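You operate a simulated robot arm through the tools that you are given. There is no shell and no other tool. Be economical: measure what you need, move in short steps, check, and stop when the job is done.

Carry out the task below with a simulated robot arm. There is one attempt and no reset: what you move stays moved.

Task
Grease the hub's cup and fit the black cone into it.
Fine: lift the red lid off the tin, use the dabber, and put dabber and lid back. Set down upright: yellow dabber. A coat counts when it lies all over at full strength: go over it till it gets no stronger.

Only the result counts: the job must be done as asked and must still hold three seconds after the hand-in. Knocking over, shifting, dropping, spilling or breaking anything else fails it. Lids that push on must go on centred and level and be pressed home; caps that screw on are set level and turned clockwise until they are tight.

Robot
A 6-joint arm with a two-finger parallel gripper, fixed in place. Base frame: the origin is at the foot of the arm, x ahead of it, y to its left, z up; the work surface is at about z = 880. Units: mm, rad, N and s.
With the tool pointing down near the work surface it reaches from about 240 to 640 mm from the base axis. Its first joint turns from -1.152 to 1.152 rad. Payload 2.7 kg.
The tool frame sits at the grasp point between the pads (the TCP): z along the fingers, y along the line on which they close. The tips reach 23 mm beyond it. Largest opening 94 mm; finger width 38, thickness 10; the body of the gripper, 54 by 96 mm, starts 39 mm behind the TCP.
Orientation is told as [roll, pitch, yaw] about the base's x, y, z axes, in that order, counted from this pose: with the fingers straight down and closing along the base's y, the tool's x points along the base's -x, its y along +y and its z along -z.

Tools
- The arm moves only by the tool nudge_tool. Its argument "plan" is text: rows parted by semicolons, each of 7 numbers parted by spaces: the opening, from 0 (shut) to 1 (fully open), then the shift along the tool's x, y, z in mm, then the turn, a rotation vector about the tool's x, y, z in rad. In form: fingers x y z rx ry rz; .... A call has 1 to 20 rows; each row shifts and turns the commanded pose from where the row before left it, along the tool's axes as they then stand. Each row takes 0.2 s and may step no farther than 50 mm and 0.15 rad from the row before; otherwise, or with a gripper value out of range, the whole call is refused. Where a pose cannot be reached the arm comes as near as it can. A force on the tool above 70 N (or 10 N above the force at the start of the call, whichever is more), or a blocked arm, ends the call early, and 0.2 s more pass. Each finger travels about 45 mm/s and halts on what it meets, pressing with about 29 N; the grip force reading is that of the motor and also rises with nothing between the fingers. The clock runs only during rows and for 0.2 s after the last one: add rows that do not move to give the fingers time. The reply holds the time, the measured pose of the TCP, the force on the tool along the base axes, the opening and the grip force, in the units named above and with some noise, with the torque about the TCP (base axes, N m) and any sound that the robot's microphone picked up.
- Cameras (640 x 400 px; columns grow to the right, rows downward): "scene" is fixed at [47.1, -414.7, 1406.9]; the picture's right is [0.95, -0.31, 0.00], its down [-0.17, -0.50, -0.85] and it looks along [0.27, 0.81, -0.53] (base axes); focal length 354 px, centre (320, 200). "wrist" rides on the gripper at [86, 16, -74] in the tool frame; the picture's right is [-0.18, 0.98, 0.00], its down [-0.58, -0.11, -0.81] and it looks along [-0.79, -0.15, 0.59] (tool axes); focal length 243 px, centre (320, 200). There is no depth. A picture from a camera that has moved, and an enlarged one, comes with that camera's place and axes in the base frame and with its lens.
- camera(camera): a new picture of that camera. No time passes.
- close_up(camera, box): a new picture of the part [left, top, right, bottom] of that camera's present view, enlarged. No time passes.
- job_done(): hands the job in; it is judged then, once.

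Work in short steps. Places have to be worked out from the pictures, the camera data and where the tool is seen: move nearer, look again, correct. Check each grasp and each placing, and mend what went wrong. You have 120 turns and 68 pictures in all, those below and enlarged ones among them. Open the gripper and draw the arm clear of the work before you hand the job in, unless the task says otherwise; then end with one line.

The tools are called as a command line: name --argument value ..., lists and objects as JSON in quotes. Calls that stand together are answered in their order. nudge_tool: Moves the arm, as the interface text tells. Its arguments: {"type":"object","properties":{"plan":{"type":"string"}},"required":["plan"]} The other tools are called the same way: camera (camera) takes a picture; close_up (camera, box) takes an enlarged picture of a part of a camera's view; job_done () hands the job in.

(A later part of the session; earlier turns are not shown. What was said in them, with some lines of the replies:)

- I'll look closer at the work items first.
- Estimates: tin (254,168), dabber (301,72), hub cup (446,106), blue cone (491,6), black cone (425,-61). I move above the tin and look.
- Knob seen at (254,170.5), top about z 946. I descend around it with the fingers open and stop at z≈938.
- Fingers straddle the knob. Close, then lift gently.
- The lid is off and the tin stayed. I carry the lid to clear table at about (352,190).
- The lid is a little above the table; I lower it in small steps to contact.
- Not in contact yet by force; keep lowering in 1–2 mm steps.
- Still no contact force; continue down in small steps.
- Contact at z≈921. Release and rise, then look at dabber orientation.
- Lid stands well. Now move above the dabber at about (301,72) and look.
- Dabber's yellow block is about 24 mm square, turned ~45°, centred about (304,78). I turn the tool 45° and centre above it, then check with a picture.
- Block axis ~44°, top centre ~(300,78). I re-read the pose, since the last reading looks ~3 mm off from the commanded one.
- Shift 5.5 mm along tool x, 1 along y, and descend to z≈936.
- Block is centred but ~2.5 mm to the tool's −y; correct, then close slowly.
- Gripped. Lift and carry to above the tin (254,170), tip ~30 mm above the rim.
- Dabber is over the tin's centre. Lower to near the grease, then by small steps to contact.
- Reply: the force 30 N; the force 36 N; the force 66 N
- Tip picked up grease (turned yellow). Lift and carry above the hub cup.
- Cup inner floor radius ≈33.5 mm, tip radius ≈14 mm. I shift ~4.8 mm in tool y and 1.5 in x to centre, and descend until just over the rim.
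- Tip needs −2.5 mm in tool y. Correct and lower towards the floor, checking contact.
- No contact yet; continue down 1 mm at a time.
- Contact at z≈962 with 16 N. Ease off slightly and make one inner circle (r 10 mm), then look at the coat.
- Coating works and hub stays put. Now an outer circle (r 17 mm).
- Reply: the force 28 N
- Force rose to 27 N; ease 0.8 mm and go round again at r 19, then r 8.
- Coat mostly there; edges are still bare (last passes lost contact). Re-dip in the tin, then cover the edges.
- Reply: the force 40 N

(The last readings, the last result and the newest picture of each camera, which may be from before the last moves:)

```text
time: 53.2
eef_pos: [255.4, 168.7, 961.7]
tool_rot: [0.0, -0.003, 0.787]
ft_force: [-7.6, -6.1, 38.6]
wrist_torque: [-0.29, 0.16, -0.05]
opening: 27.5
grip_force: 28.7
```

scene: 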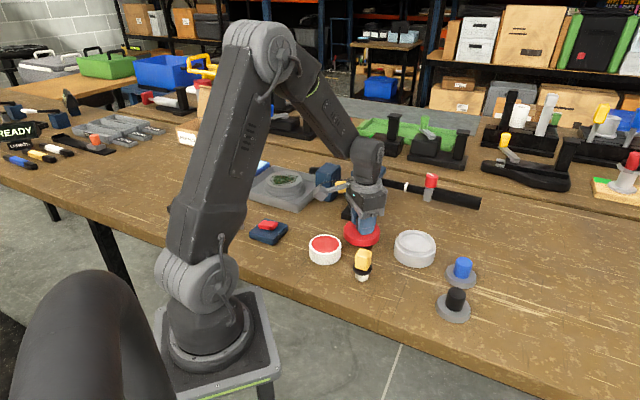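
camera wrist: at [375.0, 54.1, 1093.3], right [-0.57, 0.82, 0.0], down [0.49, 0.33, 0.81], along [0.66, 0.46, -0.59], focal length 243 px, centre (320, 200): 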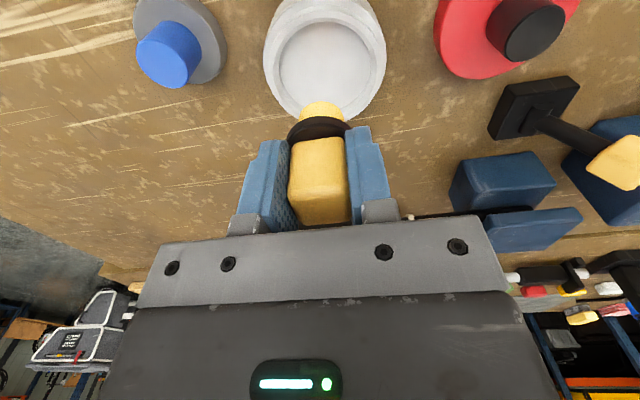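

Dipped. Back to the cup, offset −1.5 in tool x, and find the contact again.

nudge_tool --plan "0 0 0 -17 0 0 0;0 0 0 -40 0 0 0;0 -18.2 -35.5 0 0 0 0;0 -18.2 -35.5 0 0 0 0;0 -18.2 -35.5 0 0 0 0;0 -18.2 -35.5 0 0 0 0;0 -18.5 -35.2 0 0 0 0;0 0 0 0 0 0 0;0 0 0 40 0 0 0;0 0 0 12 0 0 0;0 0 0 2 0 0 0;0 0 0 0 0 0 0"

nudge_tool --plan "0 0 0 1 0 0 0;0 0 0 0 0 0 0"

nudge_tool --plan "0 0 0 1 0 0 0;0 0 0 0 0 0 0"

```text
time: 55.8
eef_pos: [445.0, 107.5, 962.4]
tool_rot: [0.001, 0.0, 0.786]
ft_force: [0.8, 0.4, -0.6]
wrist_torque: [0.0, -0.02, -0.03]
opening: 27.9
grip_force: 29.1
```

```text
time: 56.4
eef_pos: [445.8, 107.7, 962.8]
tool_rot: [0.001, 0.0, 0.785]
ft_force: [-0.3, -0.4, -1.8]
wrist_torque: [-0.01, -0.03, 0.01]
opening: 27.6
grip_force: 29.1
```

```text
time: 57.0
eef_pos: [445.1, 107.4, 961.8]
tool_rot: [0.001, -0.002, 0.786]
ft_force: [-0.8, 0.0, 7.0]
wrist_torque: [0.05, -0.02, 0.0]
opening: 27.6
grip_force: 29.0
```

Contact at 7 N; add 0.3 mm and run the edge ring at r 20.

nudge_tool --plan "0 10 0 0.3 0 0 0;0 10 0 0 0 0 0;0 -2.7 10 0 0 0 0;0 -7.3 7.3 0 0 0 0;0 -10 2.7 0 0 0 0;0 -10 -2.7 0 0 0 0;0 -7.3 -7.3 0 0 0 0;0 -2.7 -10 0 0 0 0;0 2.7 -10 0 0 0 0;0 7.3 -7.3 0 0 0 0;0 10 -2.7 0 0 0 0;0 10 2.7 0 0 0 0;0 7.3 7.3 0 0 0 0;0 2.7 10 0 0 0 0"

nudge_tool --plan "0 -2.7 10 0 0 0 0;0 -7.3 7.3 0 0 0 0;0 -10 2.7 0 0 0 0;0 -10 -2.7 0 0 0 0;0 -7.3 -7.3 0 0 0 0;0 -2.7 -10 0 0 0 0;0 2.7 -10 0 0 0 0;0 7.3 -7.3 0 0 0 0;0 10 -2.7 0 0 0 0;0 10 2.7 0 0 0 0;0 7.3 7.3 0 0 0 0;0 2.7 10 0 0 0 0;0 -10 0 0 0 0 0;0 -10 0 0 0 0 0"

close_up --camera "scene" --box '[375, 200, 455, 275]'

```text
time: 60.0
eef_pos: [430.9, 92.7, 961.1]
tool_rot: [-0.003, -0.004, 0.785]
ft_force: [6.2, -4.4, 21.1]
wrist_torque: [-0.04, -0.45, -0.07]
opening: 27.4
grip_force: 28.5
```

```text
time: 63.0
eef_pos: [443.3, 105.6, 962.3]
tool_rot: [0.001, -0.001, 0.786]
ft_force: [-6.0, -6.1, 23.1]
wrist_torque: [-0.13, 0.09, 0.01]
opening: 28.0
grip_force: 29.1
```

```text
5.33 times, centred on (415, 238) of scene
camera zoom: at [46.6, -414.9, 1406.8], right [0.95, -0.31, 0.0], down [-0.17, -0.5, -0.85], along [0.27, 0.81, -0.53], focal length 1889 px, centre (-187, 0)
```

zoom: 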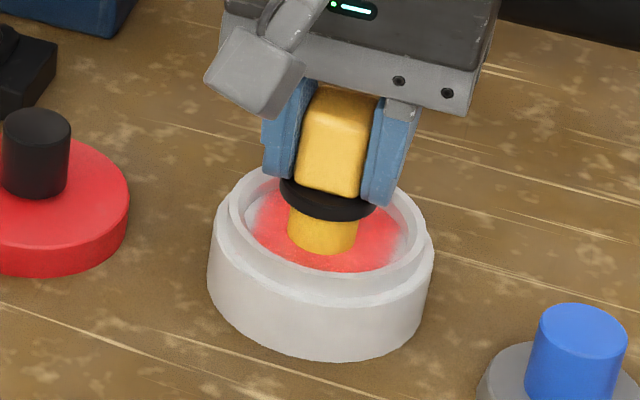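

nudge_tool --plan "0 10 0 0 0 0 0;0 -4 7 0 0 0 0;0 -6 3 0 0 0 0;0 -6 -3 0 0 0 0;0 -4 -7 0 0 0 0;0 4 -7 0 0 0 0;0 6 -3 0 0 0 0;0 6 3 0 0 0 0;0 4 7 0 0 0 0;0 -10 0 0 0 0 0;0 0 0 -10 0 0 0;0 0 0 -45 0 0 0;0 0 0 0 0 0 0"

close_up --camera "scene" --box '[385, 210, 445, 266]'

close_up --camera "wrist" --box '[240, 0, 410, 130]'

```text
time: 65.8
eef_pos: [444.7, 105.7, 1016.7]
tool_rot: [0.001, 0.001, 0.787]
ft_force: [-0.4, 0.6, -1.2]
wrist_torque: [-0.02, -0.01, 0.02]
opening: 28.0
grip_force: 28.8
```

```text
7.14 times, centred on (415, 238) of scene
camera zoom: at [47.1, -414.7, 1406.9], right [0.95, -0.31, 0.0], down [-0.17, -0.5, -0.85], along [0.27, 0.81, -0.53], focal length 2530 px, centre (-359, -71)
```

zoom: 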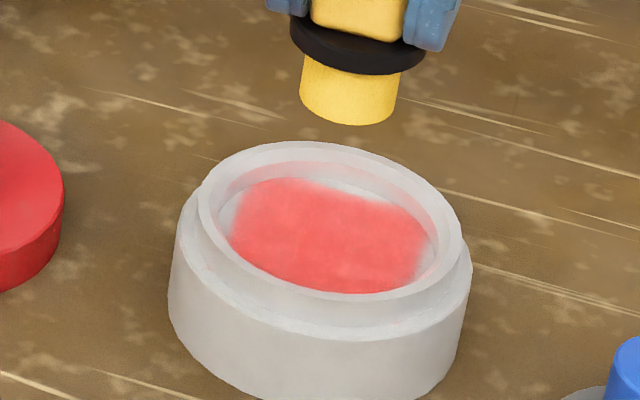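

```text
3.08 times, centred on (325, 65) of wrist
camera zoom: at [372.2, 57.4, 1093.2], right [-0.57, 0.82, 0.0], down [0.49, 0.33, 0.81], along [0.66, 0.46, -0.59], focal length 746 px, centre (305, 615)
```

zoom: 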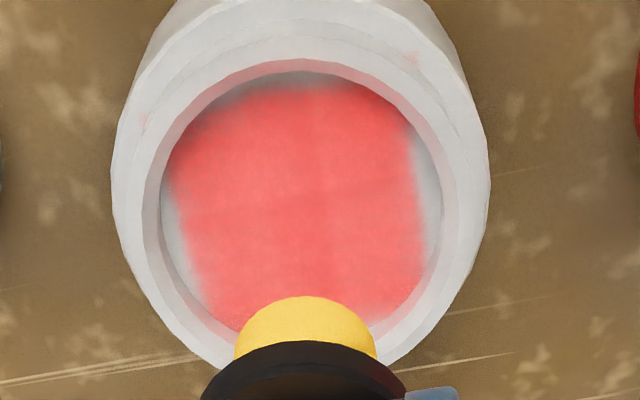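

The patch extent did not change, so it seems bounded by the coat area itself. I check evenness up close.

close_up --camera "wrist" --box '[270, 15, 390, 115]'

```text
4.00 times, centred on (330, 65) of wrist
camera zoom: at [372.2, 57.4, 1093.2], right [-0.57, 0.82, 0.0], down [0.49, 0.33, 0.81], along [0.66, 0.46, -0.59], focal length 970 px, centre (280, 740)
```

zoom: 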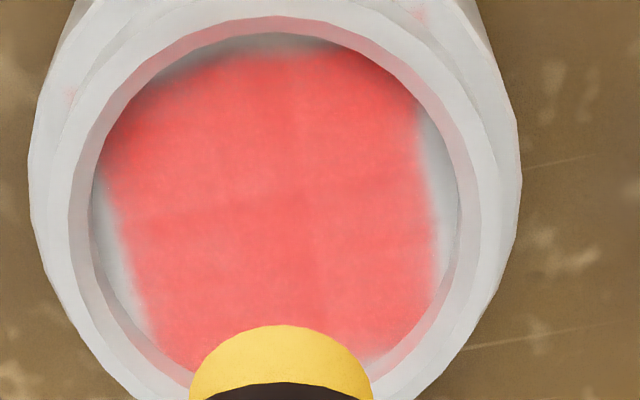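

Looks uniform. One more confirming pass at r 15, then compare strength.

nudge_tool --plan "0 0 0 44 0 0 0;0 0 0 10.6 0 0 0;0 15 0 0 0 0 0;0 -4.4 10.6 0 0 0 0;0 -10.6 4.4 0 0 0 0;0 -10.6 -4.4 0 0 0 0;0 -4.4 -10.6 0 0 0 0;0 4.4 -10.6 0 0 0 0;0 10.6 -4.4 0 0 0 0;0 10.6 4.4 0 0 0 0;0 4.4 10.6 0 0 0 0;0 -4.4 10.6 0 0 0 0;0 -10.6 4.4 0 0 0 0;0 -10.6 -4.4 0 0 0 0;0 -4.4 -10.6 0 0 0 0;0 4.4 -10.6 0 0 0 0;0 10.6 -4.4 0 0 0 0;0 10.6 4.4 0 0 0 0;0 4.4 10.6 0 0 0 0;0 -15 0 0 0 0 0"

nudge_tool --plan "0 0 0 0 0 0 0;0 0 0 -10 0 0 0;0 0 0 -44.6 0 0 0;0 0 0 0 0 0 0"

close_up --camera "wrist" --box '[270, 15, 390, 115]'

```text
time: 70.0
eef_pos: [445.0, 106.2, 961.7]
tool_rot: [-0.002, 0.002, 0.786]
ft_force: [-5.0, -4.7, 20.7]
wrist_torque: [-0.12, 0.07, 0.0]
opening: 27.8
grip_force: 29.3
```

```text
time: 71.0
eef_pos: [446.6, 105.9, 1014.2]
tool_rot: [0.001, 0.0, 0.785]
ft_force: [0.1, 0.1, -0.9]
wrist_torque: [0.06, 0.02, 0.03]
opening: 27.9
grip_force: 29.3
```

```text
4.00 times, centred on (330, 65) of wrist
camera zoom: at [374.2, 57.8, 1090.4], right [-0.57, 0.82, 0.0], down [0.49, 0.33, 0.81], along [0.66, 0.46, -0.59], focal length 970 px, centre (280, 740)
```

zoom: 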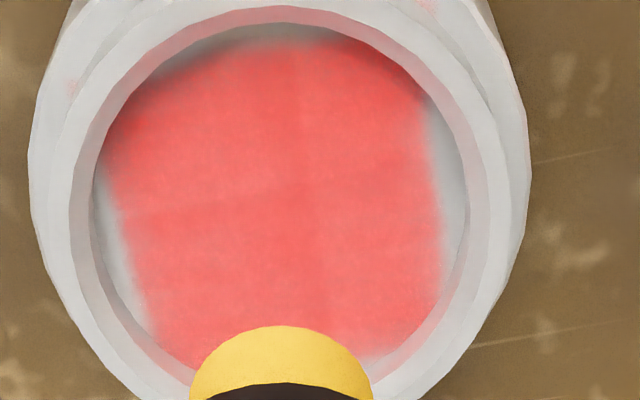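

Strength unchanged, so the coat is full. Return the dabber to its original spot (301,76).

nudge_tool --plan "0 31 19.5 0 0 0 0;0 31 19.5 0 0 0 0;0 31 19.5 0 0 0 0;0 31.3 19.7 0 0 0 0;0 0 0 0 0 0 0;0 0 0 40 0 0 0;0 0 0 25 0 0 0;0 0 0 8 0 0 0;0 0 0 0 0 0 0"

close_up --camera "scene" --box '[310, 205, 422, 285]'

```text
time: 73.0
eef_pos: [302.2, 73.7, 944.2]
tool_rot: [0.0, 0.001, 0.785]
ft_force: [0.3, -0.1, -1.2]
wrist_torque: [-0.02, 0.02, 0.02]
opening: 27.8
grip_force: 29.9
```

```text
5.00 times, centred on (366, 245) of scene
camera zoom: at [47.2, -414.7, 1406.9], right [0.95, -0.31, 0.0], down [-0.17, -0.5, -0.85], along [0.27, 0.81, -0.53], focal length 1771 px, centre (90, -25)
```

zoom: 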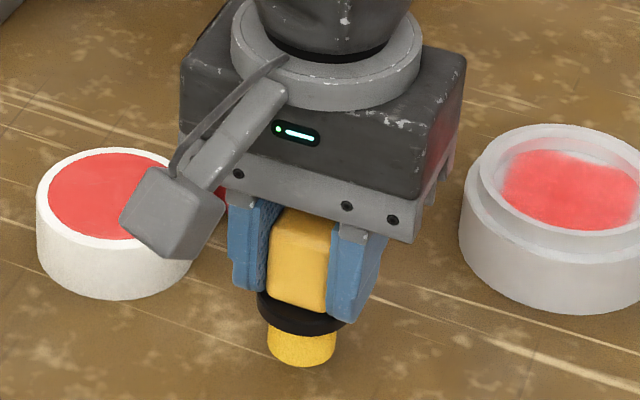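

nudge_tool --plan "0 0 0 5 0 0 0;0 0 0 2 0 0 0;0 0 0 0 0 0 0"

nudge_tool --plan "0 0 0 1 0 0 0;0 0 0 0 0 0 0"

nudge_tool --plan "0 0 0 1 0 0 0;0 0 0 0 0 0 0"

nudge_tool --plan "0 0 0 1 0 0 0;0 0 0 0 0 0 0"

```text
time: 73.8
eef_pos: [301.2, 73.9, 935.0]
tool_rot: [0.0, 0.0, 0.786]
ft_force: [-0.1, -0.3, -0.8]
wrist_torque: [0.02, -0.02, -0.02]
opening: 27.4
grip_force: 29.0
```

```text
time: 74.4
eef_pos: [301.2, 74.6, 934.4]
tool_rot: [0.0, 0.001, 0.785]
ft_force: [-1.1, -0.3, -0.3]
wrist_torque: [-0.02, -0.01, -0.03]
opening: 27.7
grip_force: 28.9
```

```text
time: 75.0
eef_pos: [301.4, 75.0, 933.6]
tool_rot: [0.0, 0.0, 0.784]
ft_force: [0.1, -0.6, -0.6]
wrist_torque: [-0.01, -0.02, 0.06]
opening: 27.7
grip_force: 28.2
```

```text
time: 75.6
eef_pos: [302.4, 74.2, 932.5]
tool_rot: [0.0, -0.001, 0.786]
ft_force: [-0.2, -0.8, 0.0]
wrist_torque: [-0.03, -0.02, 0.03]
opening: 27.7
grip_force: 29.1
```

nudge_tool --plan "0 0 0 0.7 0 0 0;0 0 0 0 0 0 0"

nudge_tool --plan "0 0 0 0.7 0 0 0;0 0 0 0 0 0 0"

close_up --camera "scene" --box '[310, 205, 422, 285]'

```text
time: 76.2
eef_pos: [302.2, 74.6, 931.9]
tool_rot: [-0.001, 0.0, 0.784]
ft_force: [-0.6, 0.8, 1.1]
wrist_torque: [0.05, 0.04, 0.03]
opening: 27.8
grip_force: 29.2
```

```text
time: 76.8
eef_pos: [302.2, 74.2, 933.2]
tool_rot: [-0.001, -0.001, 0.787]
ft_force: [-3.9, 0.0, 12.7]
wrist_torque: [0.12, 0.09, 0.0]
opening: 27.5
grip_force: 28.9
```

```text
5.00 times, centred on (366, 245) of scene
camera zoom: at [46.9, -414.7, 1406.9], right [0.95, -0.31, 0.0], down [-0.17, -0.5, -0.85], along [0.27, 0.81, -0.53], focal length 1771 px, centre (90, -25)
```

zoom: 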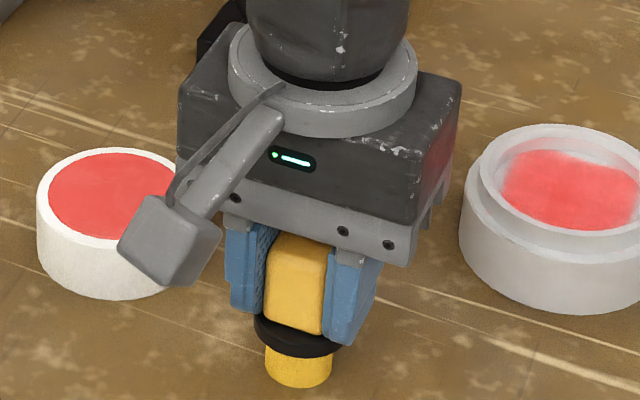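

Standing on the table. Ease up, open, and rise.

nudge_tool --plan "0 0 0 -0.7 0 0 0;0.4 0 0 0 0 0 0;0.6 0 0 0 0 0 0;0.7 0 0 0 0 0 0;0.7 0 0 0 0 0 0;0.7 0 0 -30 0 0 0;0.7 0 0 -40 0 0 0;0.7 0 0 -30 0 0 0;0.7 0 0 0 0 0 0"

close_up --camera "scene" --box '[290, 205, 450, 305]'

```text
time: 78.8
eef_pos: [300.3, 74.1, 1033.2]
tool_rot: [0.0, -0.001, 0.785]
ft_force: [0.0, 0.2, -0.4]
wrist_torque: [-0.01, -0.01, -0.02]
opening: 65.6
grip_force: 0.1
```

```text
4.00 times, centred on (370, 255) of scene
camera zoom: at [47.1, -414.7, 1406.9], right [0.95, -0.31, 0.0], down [-0.17, -0.5, -0.85], along [0.27, 0.81, -0.53], focal length 1417 px, centre (120, -20)
```

zoom: 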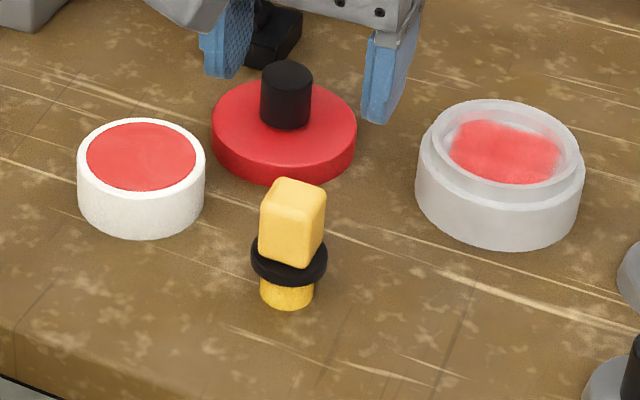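

Dabber stands upright. Turn the tool back to yaw 0 and go above the lid knob (352,190).

nudge_tool --plan "0.7 0 0 0 0 0 0.131;0.7 0 0 0 0 0 0.131;0.7 0 0 0 0 0 0.131;0.7 0 0 0 0 0 0.131;0.7 0 0 0 0 0 0.131;0.7 0 0 0 0 0 0.13;0.7 -17 38.7 0 0 0 0;0.7 -17 38.7 0 0 0 0;0.7 -17 38.7 0 0 0 0;0.7 0 0 20 0 0 0;0.7 0 0 0 0 0 0;0.7 0 0 0 0 0 0"

camera --camera "wrist"

```text
time: 81.4
eef_pos: [352.7, 191.2, 1011.0]
tool_rot: [0.0, -0.001, 0.002]
ft_force: [-0.1, 0.7, 0.6]
wrist_torque: [-0.01, -0.02, 0.04]
opening: 66.0
grip_force: 0.1
```

```text
22 pictures are left
camera wrist: at [266.8, 208.6, 1088.7], right [0.18, 0.98, 0.0], down [0.58, -0.11, 0.81], along [0.79, -0.15, -0.59], focal length 243 px, centre (320, 200)
```

wrist: 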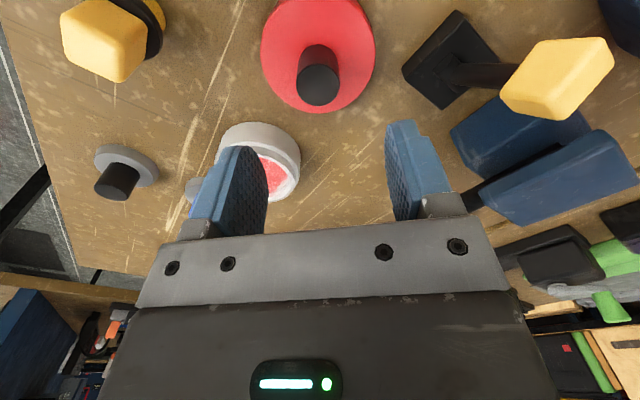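

Knob is directly below. Descend to z≈922 and grip.

nudge_tool --plan "0.7 0 0 40 0 0 0;0.7 0 0 30 0 0 0;0.7 0 0 19 0 0 0;0.7 0 0 0 0 0 0;0 0 0 0 0 0 0;0 0 0 0 0 0 0;0 0 0 0 0 0 0;0 0 0 0 0 0 0;0 0 0 0 0 0 0"

nudge_tool --plan "0 0 0 -25 0 0 0;0 0 0 -40 0 0 0;0 48.5 -10.5 0 0 0 0;0 49 -10.5 0 0 0 0;0 0 0 0 0 0 0;0 0 0 0 0 0 0"

close_up --camera "scene" --box '[260, 180, 400, 280]'

camera --camera "wrist"

```text
time: 83.4
eef_pos: [352.7, 192.6, 925.0]
tool_rot: [0.001, -0.001, -0.001]
ft_force: [-0.4, -0.2, 0.1]
wrist_torque: [0.0, -0.02, -0.02]
opening: 27.8
grip_force: 28.9
```

```text
refused: row 4 steps farther than a row can; nothing moved
```

```text
4.00 times, centred on (330, 230) of scene
camera zoom: at [47.1, -414.7, 1406.9], right [0.95, -0.31, 0.0], down [-0.17, -0.5, -0.85], along [0.27, 0.81, -0.53], focal length 1417 px, centre (280, 80)
```

zoom: 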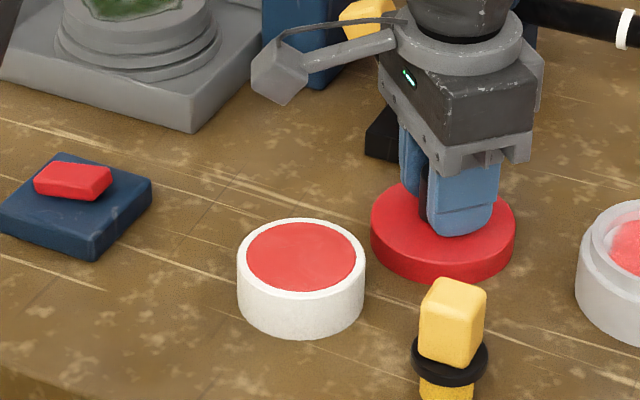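

```text
20 pictures are left
camera wrist: at [265.8, 209.3, 999.9], right [0.18, 0.98, 0.0], down [0.58, -0.11, 0.81], along [0.79, -0.15, -0.59], focal length 243 px, centre (320, 200)
```

wrist: 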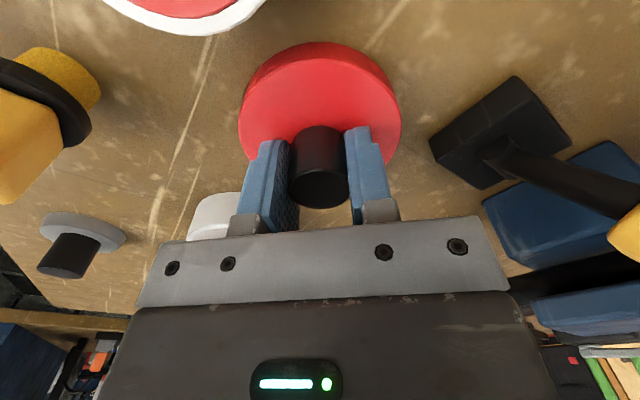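

Lid gripped. Raise and carry it over the tin.

nudge_tool --plan "0 0 0 -25 0 0 0;0 0 0 -40 0 0 0;0 32.4 -7.4 0 0 0 0;0 32.4 -7.4 0 0 0 0;0 32.3 -7.4 0 0 0 0;0 0 0 0 0 0 0;0 0 0 20 0 0 0;0 0 0 5 0 0 0;0 0 0 0 0 0 0;0 0 0 0 0 0 0"

nudge_tool --plan "0 0 0 0 0 0 0"

nudge_tool --plan "0 0 0 0 0 0 0"

close_up --camera "scene" --box '[290, 205, 370, 270]'

close_up --camera "wrist" --box '[220, 0, 420, 125]'

```text
time: 85.6
eef_pos: [254.7, 168.2, 963.7]
tool_rot: [0.001, -0.002, 0.0]
ft_force: [-0.1, -0.7, -0.5]
wrist_torque: [0.0, 0.04, 0.0]
opening: 27.7
grip_force: 28.8
```

```text
time: 86.0
eef_pos: [255.1, 169.5, 963.2]
tool_rot: [0.0, 0.001, 0.001]
ft_force: [0.7, 0.6, -0.4]
wrist_torque: [0.01, -0.01, 0.04]
opening: 27.8
grip_force: 28.6
```

```text
time: 86.4
eef_pos: [254.8, 169.0, 963.2]
tool_rot: [-0.001, 0.0, 0.0]
ft_force: [-0.7, -0.2, -0.6]
wrist_torque: [0.02, 0.01, -0.05]
opening: 27.9
grip_force: 29.2
```

```text
6.15 times, centred on (330, 238) of scene
camera zoom: at [47.1, -414.7, 1406.9], right [0.95, -0.31, 0.0], down [-0.17, -0.5, -0.85], along [0.27, 0.81, -0.53], focal length 2179 px, centre (258, -31)
```

zoom: 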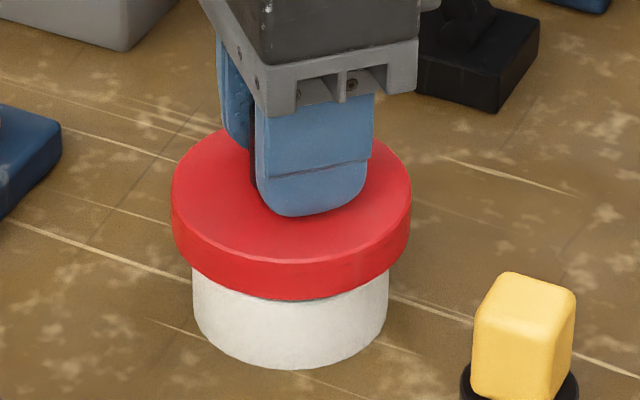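

```text
3.20 times, centred on (320, 62) of wrist
camera zoom: at [168.3, 185.6, 1038.9], right [0.18, 0.98, 0.0], down [0.58, -0.11, 0.81], along [0.79, -0.15, -0.59], focal length 776 px, centre (320, 640)
```

zoom: 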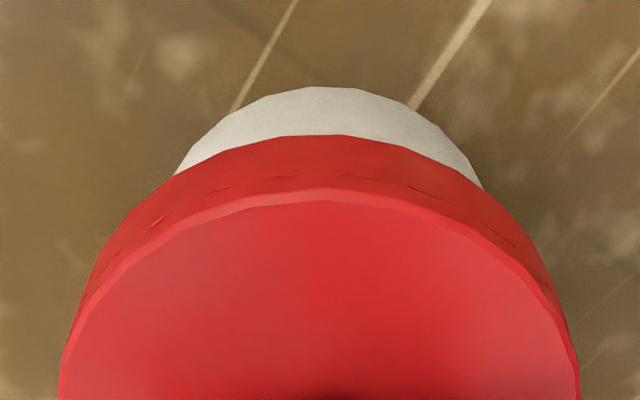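

Lid nearly aligned; nudge +0.8 in y and lower towards the seat (expected z≈942).

nudge_tool --plan "0 -0.2 0.8 0 0 0 0;0 0 0 8 0 0 0;0 0 0 4 0 0 0;0 0 0 3 0 0 0;0 0 0 0 0 0 0"

nudge_tool --plan "0 0 0 2 0 0 0;0 0 0 0 0 0 0"

nudge_tool --plan "0 0 0 2 0 0 0;0 0 0 0 0 0 0"

nudge_tool --plan "0 0 0 1.5 0 0 0;0 0 0 0 0 0 0"

```text
time: 87.6
eef_pos: [255.0, 169.4, 947.4]
tool_rot: [-0.001, 0.0, 0.001]
ft_force: [-0.6, 0.1, 0.5]
wrist_torque: [-0.02, 0.0, -0.02]
opening: 27.7
grip_force: 28.6
```

```text
time: 88.2
eef_pos: [255.3, 169.0, 946.3]
tool_rot: [-0.001, 0.002, 0.0]
ft_force: [0.7, 0.1, -0.8]
wrist_torque: [-0.03, 0.02, 0.0]
opening: 27.8
grip_force: 29.1
```

```text
time: 88.8
eef_pos: [256.6, 169.1, 943.7]
tool_rot: [0.0, 0.001, -0.001]
ft_force: [0.9, 0.1, -1.0]
wrist_torque: [0.02, 0.02, 0.01]
opening: 28.0
grip_force: 28.8
```

```text
time: 89.4
eef_pos: [255.2, 170.5, 941.6]
tool_rot: [0.002, 0.002, 0.0]
ft_force: [-1.5, 0.8, -0.5]
wrist_torque: [0.03, 0.01, -0.01]
opening: 27.7
grip_force: 28.7
```

nudge_tool --plan "0 0 0 1 0 0 0;0 0 0 0 0 0 0"

nudge_tool --plan "0 0 0 1 0 0 0;0 0 0 0 0 0 0"

nudge_tool --plan "0 0 0 1 0 0 0;0 0 0 0 0 0 0"

close_up --camera "scene" --box '[290, 205, 370, 270]'

```text
time: 90.0
eef_pos: [255.5, 168.1, 941.5]
tool_rot: [0.0, -0.002, 0.001]
ft_force: [-1.0, -0.2, 4.4]
wrist_torque: [-0.02, 0.08, -0.02]
opening: 27.7
grip_force: 29.3
```

```text
time: 90.6
eef_pos: [256.7, 170.1, 941.0]
tool_rot: [0.0, -0.002, 0.001]
ft_force: [-2.1, -2.7, 21.4]
wrist_torque: [-0.05, 0.13, -0.05]
opening: 27.7
grip_force: 28.7
```

```text
time: 91.2
eef_pos: [255.3, 168.6, 938.4]
tool_rot: [0.004, -0.002, 0.002]
ft_force: [1.8, -0.5, 20.7]
wrist_torque: [-0.03, -0.1, -0.04]
opening: 27.9
grip_force: 29.1
```

```text
6.15 times, centred on (330, 238) of scene
camera zoom: at [47.0, -414.8, 1406.9], right [0.95, -0.31, 0.0], down [-0.17, -0.5, -0.85], along [0.27, 0.81, -0.53], focal length 2179 px, centre (258, -31)
```

zoom: 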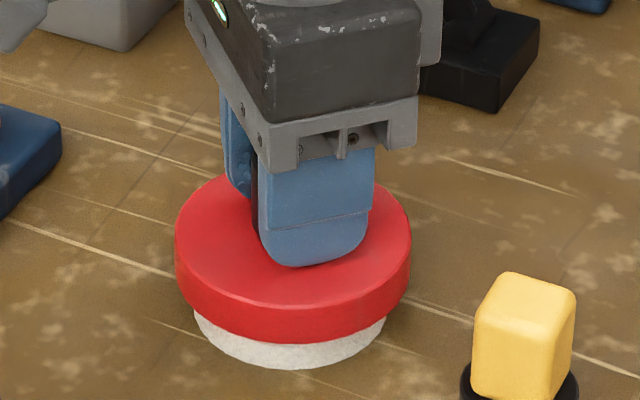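

Lid is seated or nearly so. Release, then press it home from above with closed fingers on the knob.

nudge_tool --plan "0 0 0 -1.5 0 0 0;0.6 0 0 0 0 0 0;0.6 0 0 0 0 0 0;0.6 0 0 0 0 0 0;0.6 0 0 -42 0 0 0;0 0 0 0 0 0 0;0 0 0 0 0 0 0;0 0 0 0 0 0 0;0 0 0 0 0 0 0;0 0 0 0 0 0 0"

close_up --camera "scene" --box '[290, 205, 370, 270]'

```text
time: 93.4
eef_pos: [255.6, 170.0, 982.2]
tool_rot: [0.001, 0.001, 0.001]
ft_force: [-0.8, 0.4, 0.4]
wrist_torque: [0.02, 0.01, 0.02]
opening: 0.0
grip_force: 29.0
```

```text
6.15 times, centred on (330, 238) of scene
camera zoom: at [47.1, -414.7, 1406.9], right [0.95, -0.31, 0.0], down [-0.17, -0.5, -0.85], along [0.27, 0.81, -0.53], focal length 2179 px, centre (258, -31)
```

zoom: 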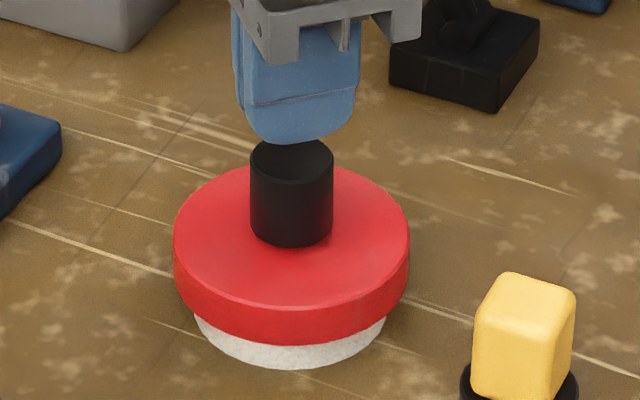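

nudge_tool --plan "0 0 0 8 0 0 0;0 0 0 2 0 0 0;0 0 0 1 0 0 0;0 0 0 1 0 0 0;0 0 0 1 0 0 0;0 0 0 1 0 0 0;0 0 0 0 0 0 0"

nudge_tool --plan "0 0 0 1 0 0 0;0 0 0 0 0 0 0"

nudge_tool --plan "0 0 0 1 0 0 0;0 0 0 0 0 0 0"

```text
time: 95.0
eef_pos: [255.8, 169.3, 971.3]
tool_rot: [0.005, -0.003, 0.002]
ft_force: [-2.3, -3.3, 29.4]
wrist_torque: [-0.06, 0.2, 0.0]
opening: 0.2
grip_force: 29.9
```

```text
time: 95.6
eef_pos: [256.0, 170.0, 971.2]
tool_rot: [0.007, -0.004, 0.001]
ft_force: [-7.8, -2.6, 55.5]
wrist_torque: [-0.1, 0.5, 0.05]
opening: 0.0
grip_force: 29.2
```

```text
time: 96.2
eef_pos: [256.8, 170.6, 970.8]
tool_rot: [0.006, -0.008, 0.0]
ft_force: [-11.6, -3.4, 66.0]
wrist_torque: [-0.15, 0.8, 0.03]
opening: 0.2
grip_force: 28.9
```

Pressed rigidly with 66 N. Raise and check the lid.

nudge_tool --plan "0 0 0 -4 0 0 0;0 0 0 -40 0 0 0;0 0 0 -40 0 0 0;0.7 0 0 0 0 0 0;0.7 0 0 0 0 0 0"

close_up --camera "scene" --box '[290, 205, 370, 270]'

```text
time: 97.4
eef_pos: [256.0, 170.8, 1051.3]
tool_rot: [-0.002, -0.001, 0.0]
ft_force: [-0.6, 0.4, -0.5]
wrist_torque: [-0.04, 0.05, 0.0]
opening: 50.8
grip_force: 0.0
```

```text
6.15 times, centred on (330, 238) of scene
camera zoom: at [47.1, -414.7, 1406.9], right [0.95, -0.31, 0.0], down [-0.17, -0.5, -0.85], along [0.27, 0.81, -0.53], focal length 2179 px, centre (258, -31)
```

zoom: 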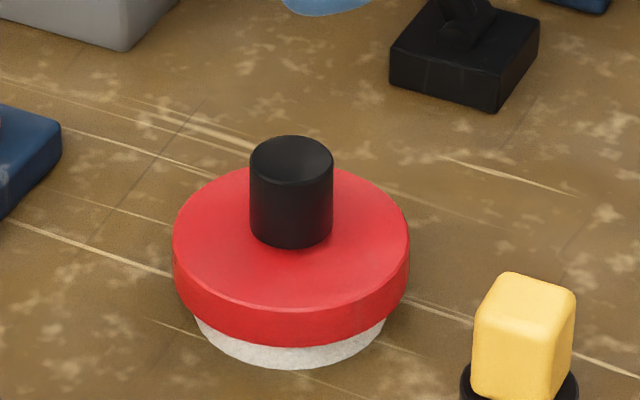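

Lid sits as it did at the start. Now go above the black cone (~425,−61) and look.

nudge_tool --plan "0.7 -28.2 -38.6 0 0 0 0;0.7 -28.2 -38.6 0 0 0 0;0.7 -28.2 -38.6 0 0 0 0;0.7 -28.2 -38.6 0 0 0 0;0.7 -28.2 -38.6 0 0 0 0;0.7 -28 -38.5 0 0 0 0;0.7 0 0 20 0 0 0;0.7 0 0 0 0 0 0;0.7 0 0 0 0 0 0"

camera --camera "wrist"

close_up --camera "scene" --box '[380, 210, 500, 330]'

```text
time: 99.4
eef_pos: [425.2, -61.9, 1030.9]
tool_rot: [0.0, 0.001, 0.001]
ft_force: [-0.1, -0.1, 1.3]
wrist_torque: [0.06, -0.03, -0.02]
opening: 65.9
grip_force: 0.1
```

```text
14 pictures are left
camera wrist: at [339.3, -44.4, 1106.8], right [0.18, 0.98, 0.0], down [0.58, -0.11, 0.81], along [0.79, -0.15, -0.59], focal length 243 px, centre (320, 200)
```

wrist: 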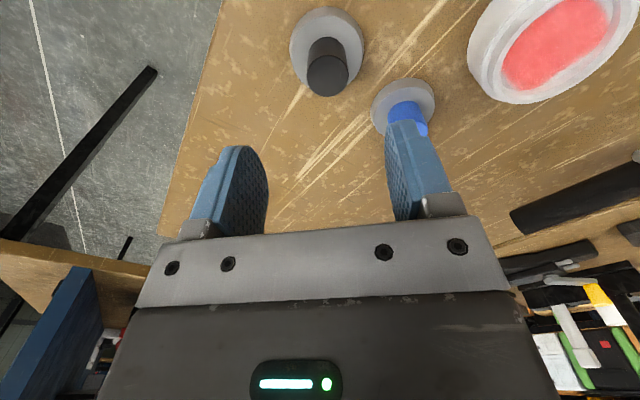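

```text
3.33 times, centred on (440, 270) of scene
camera zoom: at [47.1, -414.7, 1406.9], right [0.95, -0.31, 0.0], down [-0.17, -0.5, -0.85], along [0.27, 0.81, -0.53], focal length 1180 px, centre (-80, -33)
```

zoom: 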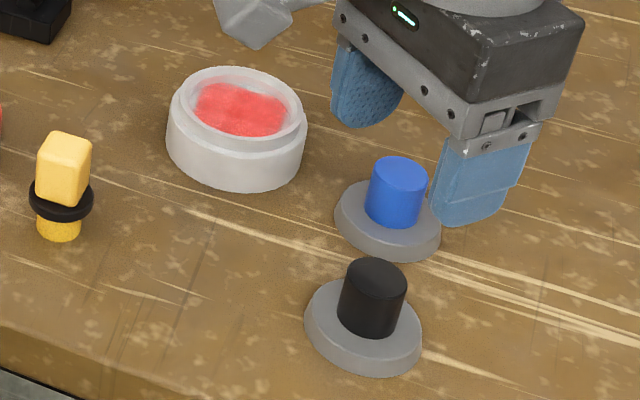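

Black cone knob offset by about +3 mm in y. Shift, descend partway and check.

nudge_tool --plan "0.75 0 3.5 30 0 0 0;0.75 0 0 35 0 0 0;0.75 0 0 0 0 0 0;0.75 0 0 0 0 0 0"

camera --camera "wrist"

```text
time: 100.4
eef_pos: [426.4, -60.5, 966.2]
tool_rot: [0.0, -0.001, 0.0]
ft_force: [0.5, 0.3, -0.4]
wrist_torque: [-0.03, 0.0, 0.01]
opening: 70.5
grip_force: 0.1
```

```text
12 pictures are left
camera wrist: at [339.5, -43.0, 1041.8], right [0.18, 0.98, 0.0], down [0.58, -0.11, 0.81], along [0.79, -0.15, -0.59], focal length 243 px, centre (320, 200)
```

wrist: 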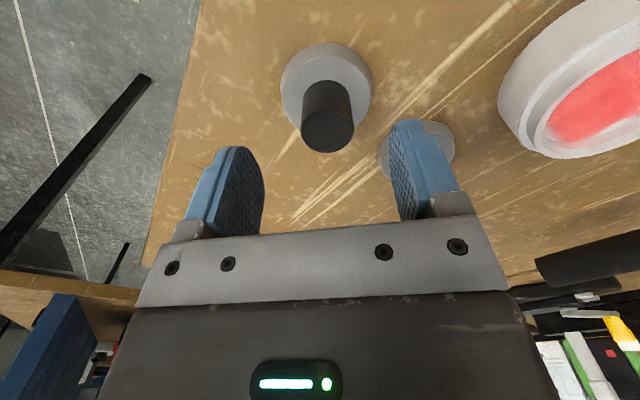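

Still ~4 mm to the −y side; correct and go down to z≈919.

nudge_tool --plan "0.75 0 4 10 0 0 0;0.75 0 0 25 0 0 0;0.75 0 0 12 0 0 0;0.75 0 0 0 0 0 0"

close_up --camera "wrist" --box '[160, 40, 480, 240]'

```text
time: 101.4
eef_pos: [424.5, -53.9, 920.3]
tool_rot: [0.0, 0.0, -0.001]
ft_force: [1.0, 0.8, -0.2]
wrist_torque: [0.0, -0.02, 0.01]
opening: 70.4
grip_force: 0.0
```

```text
2.00 times, centred on (320, 140) of wrist
camera zoom: at [338.5, -36.7, 995.3], right [0.18, 0.98, 0.0], down [0.58, -0.11, 0.81], along [0.79, -0.15, -0.59], focal length 485 px, centre (320, 320)
```

zoom: 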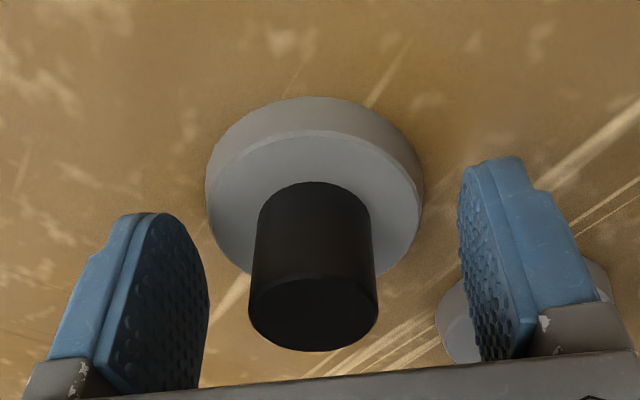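

Nearly centred; −1.5 mm in y, then close and lift.

nudge_tool --plan "0.6 0 -1.5 1 0 0 0;0.45 0 0 0 0 0 0;0.35 0 0 0 0 0 0;0 0 0 0 0 0 0;0 0 0 0 0 0 0;0 0 0 0 0 0 0;0 0 0 0 0 0 0"

nudge_tool --plan "0 0 0 -10 0 0 0;0 0 0 -40 0 0 0;0 0 0 -30 0 0 0;0 0 0 0 0 0 0"

close_up --camera "scene" --box '[380, 200, 500, 320]'

```text
time: 103.0
eef_pos: [423.6, -56.2, 918.8]
tool_rot: [0.0, 0.003, 0.0]
ft_force: [-0.2, -0.8, 0.8]
wrist_torque: [-0.02, -0.03, -0.04]
opening: 30.0
grip_force: 28.8
```

```text
time: 104.0
eef_pos: [426.1, -56.7, 999.8]
tool_rot: [-0.001, 0.0, 0.0]
ft_force: [-1.2, 0.6, -0.6]
wrist_torque: [0.02, 0.02, 0.01]
opening: 30.1
grip_force: 29.2
```

```text
3.33 times, centred on (440, 260) of scene
camera zoom: at [47.1, -414.7, 1406.9], right [0.95, -0.31, 0.0], down [-0.17, -0.5, -0.85], along [0.27, 0.81, -0.53], focal length 1180 px, centre (-80, 0)
```

zoom: 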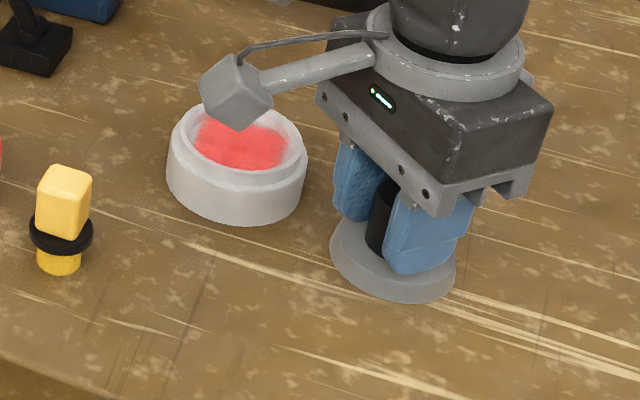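

Cone lifted. Carry it above the hub (444,106) and lower to just above the rim.

nudge_tool --plan "0 -4.6 40.6 0 0 0 0;0 -4.6 40.6 0 0 0 0;0 -4.6 40.6 0 0 0 0;0 -4.7 40.7 0 0 0 0;0 0 0 0 0 0 0;0 0 0 30 0 0 0;0 0 0 5 0 0 0;0 0 0 0 0 0 0;0 0 0 0 0 0 0"

nudge_tool --plan "0 0 0 0 0 0 0"

close_up --camera "wrist" --box '[220, 0, 420, 125]'

close_up --camera "scene" --box '[375, 190, 455, 275]'

```text
time: 106.0
eef_pos: [443.1, 106.2, 962.2]
tool_rot: [0.0, -0.001, 0.0]
ft_force: [0.4, -0.2, -0.4]
wrist_torque: [0.0, 0.02, 0.0]
opening: 30.0
grip_force: 29.3
```

```text
time: 106.4
eef_pos: [443.2, 105.7, 962.0]
tool_rot: [-0.001, 0.0, 0.001]
ft_force: [-0.5, 0.8, -1.4]
wrist_torque: [0.01, -0.02, 0.01]
opening: 29.9
grip_force: 29.7
```

```text
3.20 times, centred on (320, 62) of wrist
camera zoom: at [356.3, 123.3, 1038.8], right [0.18, 0.98, 0.0], down [0.58, -0.11, 0.81], along [0.79, -0.15, -0.59], focal length 776 px, centre (320, 640)
```

zoom: 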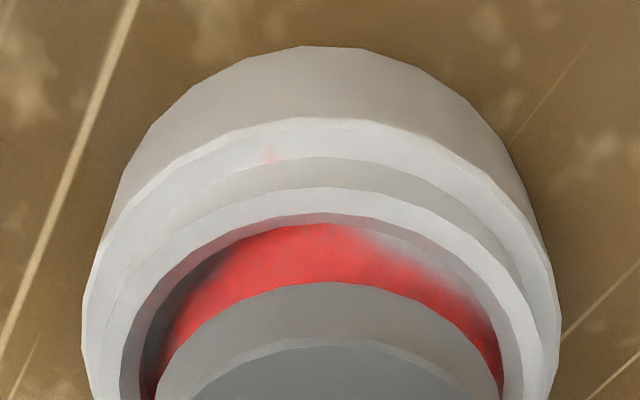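

```text
4.71 times, centred on (415, 232) of scene
camera zoom: at [47.2, -414.7, 1406.9], right [0.95, -0.31, 0.0], down [-0.17, -0.5, -0.85], along [0.27, 0.81, -0.53], focal length 1666 px, centre (-127, 47)
```

zoom: 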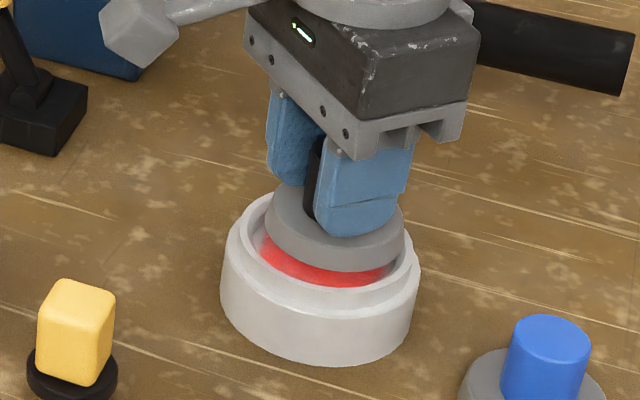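

Cone appears slightly towards +x relative to the cup; shift −1.5 mm in x and look closer.

nudge_tool --plan "0 1.5 -0.3 8 0 0 0;0 0 0 0 0 0 0;0 0 0 0 0 0 0"

close_up --camera "scene" --box '[387, 220, 443, 272]'

```text
time: 107.2
eef_pos: [440.8, 106.7, 956.5]
tool_rot: [-0.001, -0.002, -0.002]
ft_force: [-5.6, -2.6, 9.5]
wrist_torque: [0.03, -0.21, -0.03]
opening: 29.7
grip_force: 28.9
```

```text
7.69 times, centred on (415, 246) of scene
camera zoom: at [46.9, -414.8, 1406.9], right [0.95, -0.31, 0.0], down [-0.17, -0.5, -0.85], along [0.27, 0.81, -0.53], focal length 2724 px, centre (-411, -154)
```

zoom: 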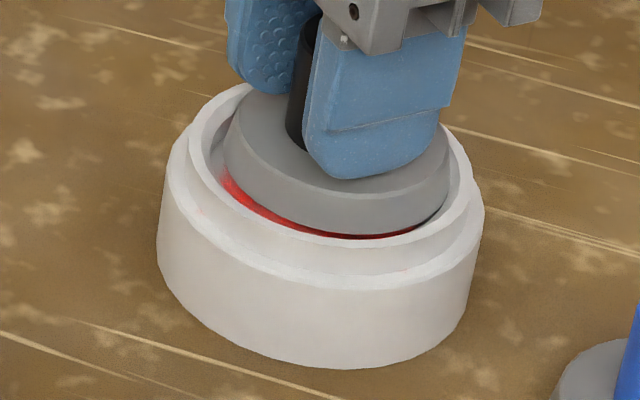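

Cone touches the rim on its +x/+y side (force −x, −y agrees). Raise 3 mm, shift (−2.2,−1.4), and lower again.

nudge_tool --plan "0 0 0 -4 0 0 0;0 2.2 -1.4 0 0 0 0;0 0 0 2 0 0 0;0 0 0 2 0 0 0;0 0 0 0 0 0 0"

nudge_tool --plan "0 0 0 1 0 0 0;0 0 0 0 0 0 0"

nudge_tool --plan "0 0 0 1 0 0 0;0 0 0 0 0 0 0"

```text
time: 108.4
eef_pos: [439.2, 104.6, 954.3]
tool_rot: [0.001, 0.0, 0.001]
ft_force: [0.6, -0.4, -1.1]
wrist_torque: [0.0, -0.01, 0.01]
opening: 29.7
grip_force: 29.3
```

```text
time: 109.0
eef_pos: [440.2, 104.6, 954.1]
tool_rot: [0.0, 0.001, 0.0]
ft_force: [-1.1, 3.6, -0.1]
wrist_torque: [0.08, 0.01, 0.08]
opening: 29.7
grip_force: 29.1
```

```text
time: 109.6
eef_pos: [440.4, 104.0, 952.3]
tool_rot: [0.0, -0.001, -0.001]
ft_force: [-0.9, 2.0, 0.0]
wrist_torque: [0.07, 0.0, 0.04]
opening: 29.7
grip_force: 29.1
```

It is entering the cup, with a slight +y push. Shift +0.7 in y and keep lowering.

nudge_tool --plan "0 0.2 0.7 1 0 0 0;0 0 0 1 0 0 0;0 0 0 0 0 0 0"

nudge_tool --plan "0 0 0 1 0 0 0;0 0 0 1 0 0 0;0 0 0 0 0 0 0"

nudge_tool --plan "0 0 0 1 0 0 0;0 0 0 1 0 0 0;0 0 0 0 0 0 0"

```text
time: 110.4
eef_pos: [439.7, 105.5, 950.7]
tool_rot: [0.001, -0.001, 0.0]
ft_force: [-0.4, 0.2, -1.2]
wrist_torque: [0.05, 0.02, -0.01]
opening: 30.0
grip_force: 29.2
```

```text
time: 111.2
eef_pos: [439.0, 105.5, 948.7]
tool_rot: [0.001, 0.0, 0.0]
ft_force: [-0.6, 1.1, -0.1]
wrist_torque: [-0.02, 0.04, 0.01]
opening: 30.0
grip_force: 29.4
```

```text
time: 112.0
eef_pos: [438.3, 104.6, 948.6]
tool_rot: [0.0, -0.004, 0.003]
ft_force: [-3.8, -2.2, 16.8]
wrist_torque: [-0.05, 0.18, -0.02]
opening: 30.1
grip_force: 28.8
```

Contact at z≈948; look at how it sits.

close_up --camera "scene" --box '[387, 220, 443, 272]'

```text
7.69 times, centred on (415, 246) of scene
camera zoom: at [46.8, -414.8, 1406.9], right [0.95, -0.31, 0.0], down [-0.17, -0.5, -0.85], along [0.27, 0.81, -0.53], focal length 2724 px, centre (-411, -154)
```

zoom: 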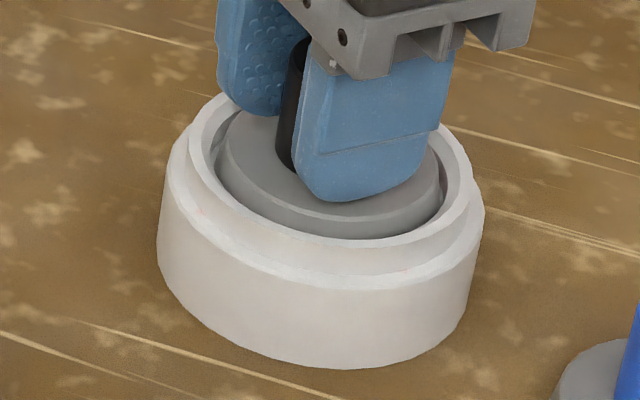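

Cone is level in the cup. Release, close fingers above the knob and press it down gently to be sure it is seated.

nudge_tool --plan "0 0 0 -1 0 0 0;0.4 0 0 0 0 0 0;0.55 0 0 0 0 0 0;0.55 0 0 0 0 0 0;0.55 0 0 -42 0 0 0;0 0 0 0 0 0 0;0 0 0 0 0 0 0;0 0 0 0 0 0 0;0 0 0 0 0 0 0;0 0 0 0 0 0 0"

close_up --camera "scene" --box '[380, 205, 450, 272]'

```text
time: 114.2
eef_pos: [437.0, 104.8, 991.7]
tool_rot: [-0.001, 0.001, -0.001]
ft_force: [-0.7, -0.1, 0.6]
wrist_torque: [0.0, -0.01, 0.03]
opening: 0.1
grip_force: 29.4
```

```text
5.97 times, centred on (415, 238) of scene
camera zoom: at [47.1, -414.7, 1406.9], right [0.95, -0.31, 0.0], down [-0.17, -0.5, -0.85], along [0.27, 0.81, -0.53], focal length 2114 px, centre (-247, -30)
```

zoom: 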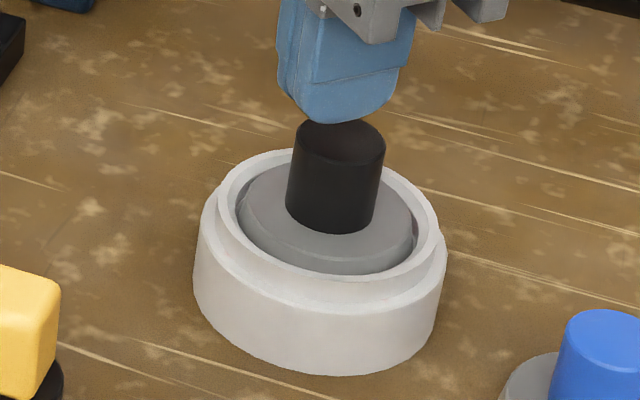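

Centred and level. Press on the knob with closed tips.

nudge_tool --plan "0 -2 0.5 6 0 0 0;0 0 0 2 0 0 0;0 0 0 1 0 0 0;0 0 0 1 0 0 0;0 0 0 0 0 0 0"

nudge_tool --plan "0 0 0 1 0 0 0;0 0 0 1 0 0 0;0 0 0 0 0 0 0"

nudge_tool --plan "0 0 0 1 0 0 0;0 0 0 0.7 0 0 0;0 0 0 0 0 0 0"

```text
time: 115.4
eef_pos: [440.6, 106.2, 981.0]
tool_rot: [0.0, 0.001, -0.002]
ft_force: [0.0, 0.8, -0.4]
wrist_torque: [0.0, 0.02, -0.01]
opening: 0.3
grip_force: 29.0
```

```text
time: 116.2
eef_pos: [440.4, 105.3, 977.9]
tool_rot: [0.0, 0.0, 0.0]
ft_force: [-0.1, -0.7, 0.2]
wrist_torque: [-0.03, 0.0, 0.0]
opening: 0.2
grip_force: 28.8
```

```text
time: 117.0
eef_pos: [441.4, 106.8, 977.2]
tool_rot: [0.0, 0.0, -0.001]
ft_force: [-0.5, -0.4, 1.0]
wrist_torque: [-0.02, -0.02, 0.02]
opening: 0.0
grip_force: 29.1
```

nudge_tool --plan "0 0 0 1 0 0 0;0 0 0 0 0 0 0"

nudge_tool --plan "0 0 0 1 0 0 0;0 0 0 0 0 0 0"

nudge_tool --plan "0 0 0 0.8 0 0 0;0 0 0 0 0 0 0"

```text
time: 117.6
eef_pos: [439.9, 105.9, 976.1]
tool_rot: [-0.001, -0.003, 0.001]
ft_force: [-5.7, -2.2, 18.2]
wrist_torque: [-0.04, 0.15, -0.03]
opening: 0.1
grip_force: 29.3
```

```text
time: 118.2
eef_pos: [440.6, 105.2, 977.1]
tool_rot: [-0.002, -0.005, 0.0]
ft_force: [-5.1, -5.5, 32.1]
wrist_torque: [-0.17, 0.2, -0.02]
opening: 0.2
grip_force: 29.5
```

```text
time: 118.8
eef_pos: [440.1, 106.2, 976.1]
tool_rot: [0.001, -0.006, 0.002]
ft_force: [-6.7, -4.5, 40.0]
wrist_torque: [-0.17, 0.2, -0.04]
opening: 0.0
grip_force: 28.8
```

Rigid at 40 N, knob top ≈953: cone is fully seated. Withdraw and open.

nudge_tool --plan "0 0 0 -4 0 0 0;0 0 0 -40 0 0 0;0.8 0 0 -45 0 0 0;0.8 0 0 -45 0 0 0;0.8 0 0 -40 0 0 0;0.8 10 30 0 0 0 0;0.8 10 30 0 0 0 0;0.8 0 0 0 0 0 0;0.8 0 0 0 0 0 0"

close_up --camera "scene" --box '[280, 200, 500, 335]'

```text
time: 120.8
eef_pos: [420.9, 165.7, 1149.9]
tool_rot: [0.0, 0.001, 0.001]
ft_force: [0.8, -0.7, 0.3]
wrist_torque: [0.01, -0.02, -0.01]
opening: 75.5
grip_force: 0.1
```

```text
2.91 times, centred on (390, 268) of scene
camera zoom: at [47.1, -414.7, 1406.9], right [0.95, -0.31, 0.0], down [-0.17, -0.5, -0.85], along [0.27, 0.81, -0.53], focal length 1030 px, centre (116, 4)
```

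zoom: 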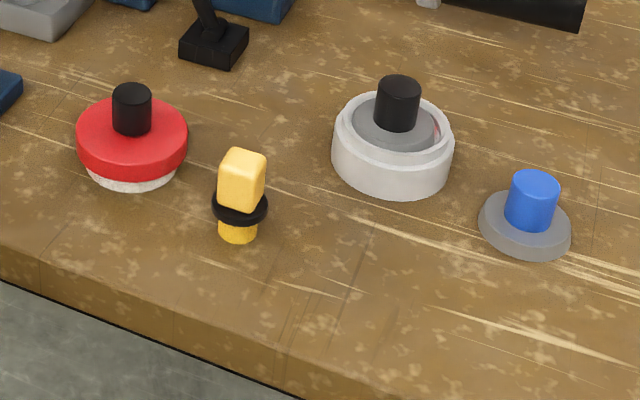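

Everything is in place and the arm is clear, so I hand in the job.

job_done

```text
The job is handed in.
```

The hub's cup is greased, the black cone is seated level in it, the red lid is pressed home on its tin and the yellow dabber stands upright in its place; one doubt is that the grease stops just short of the cup wall at the sides, and edge passes there made it no wider.
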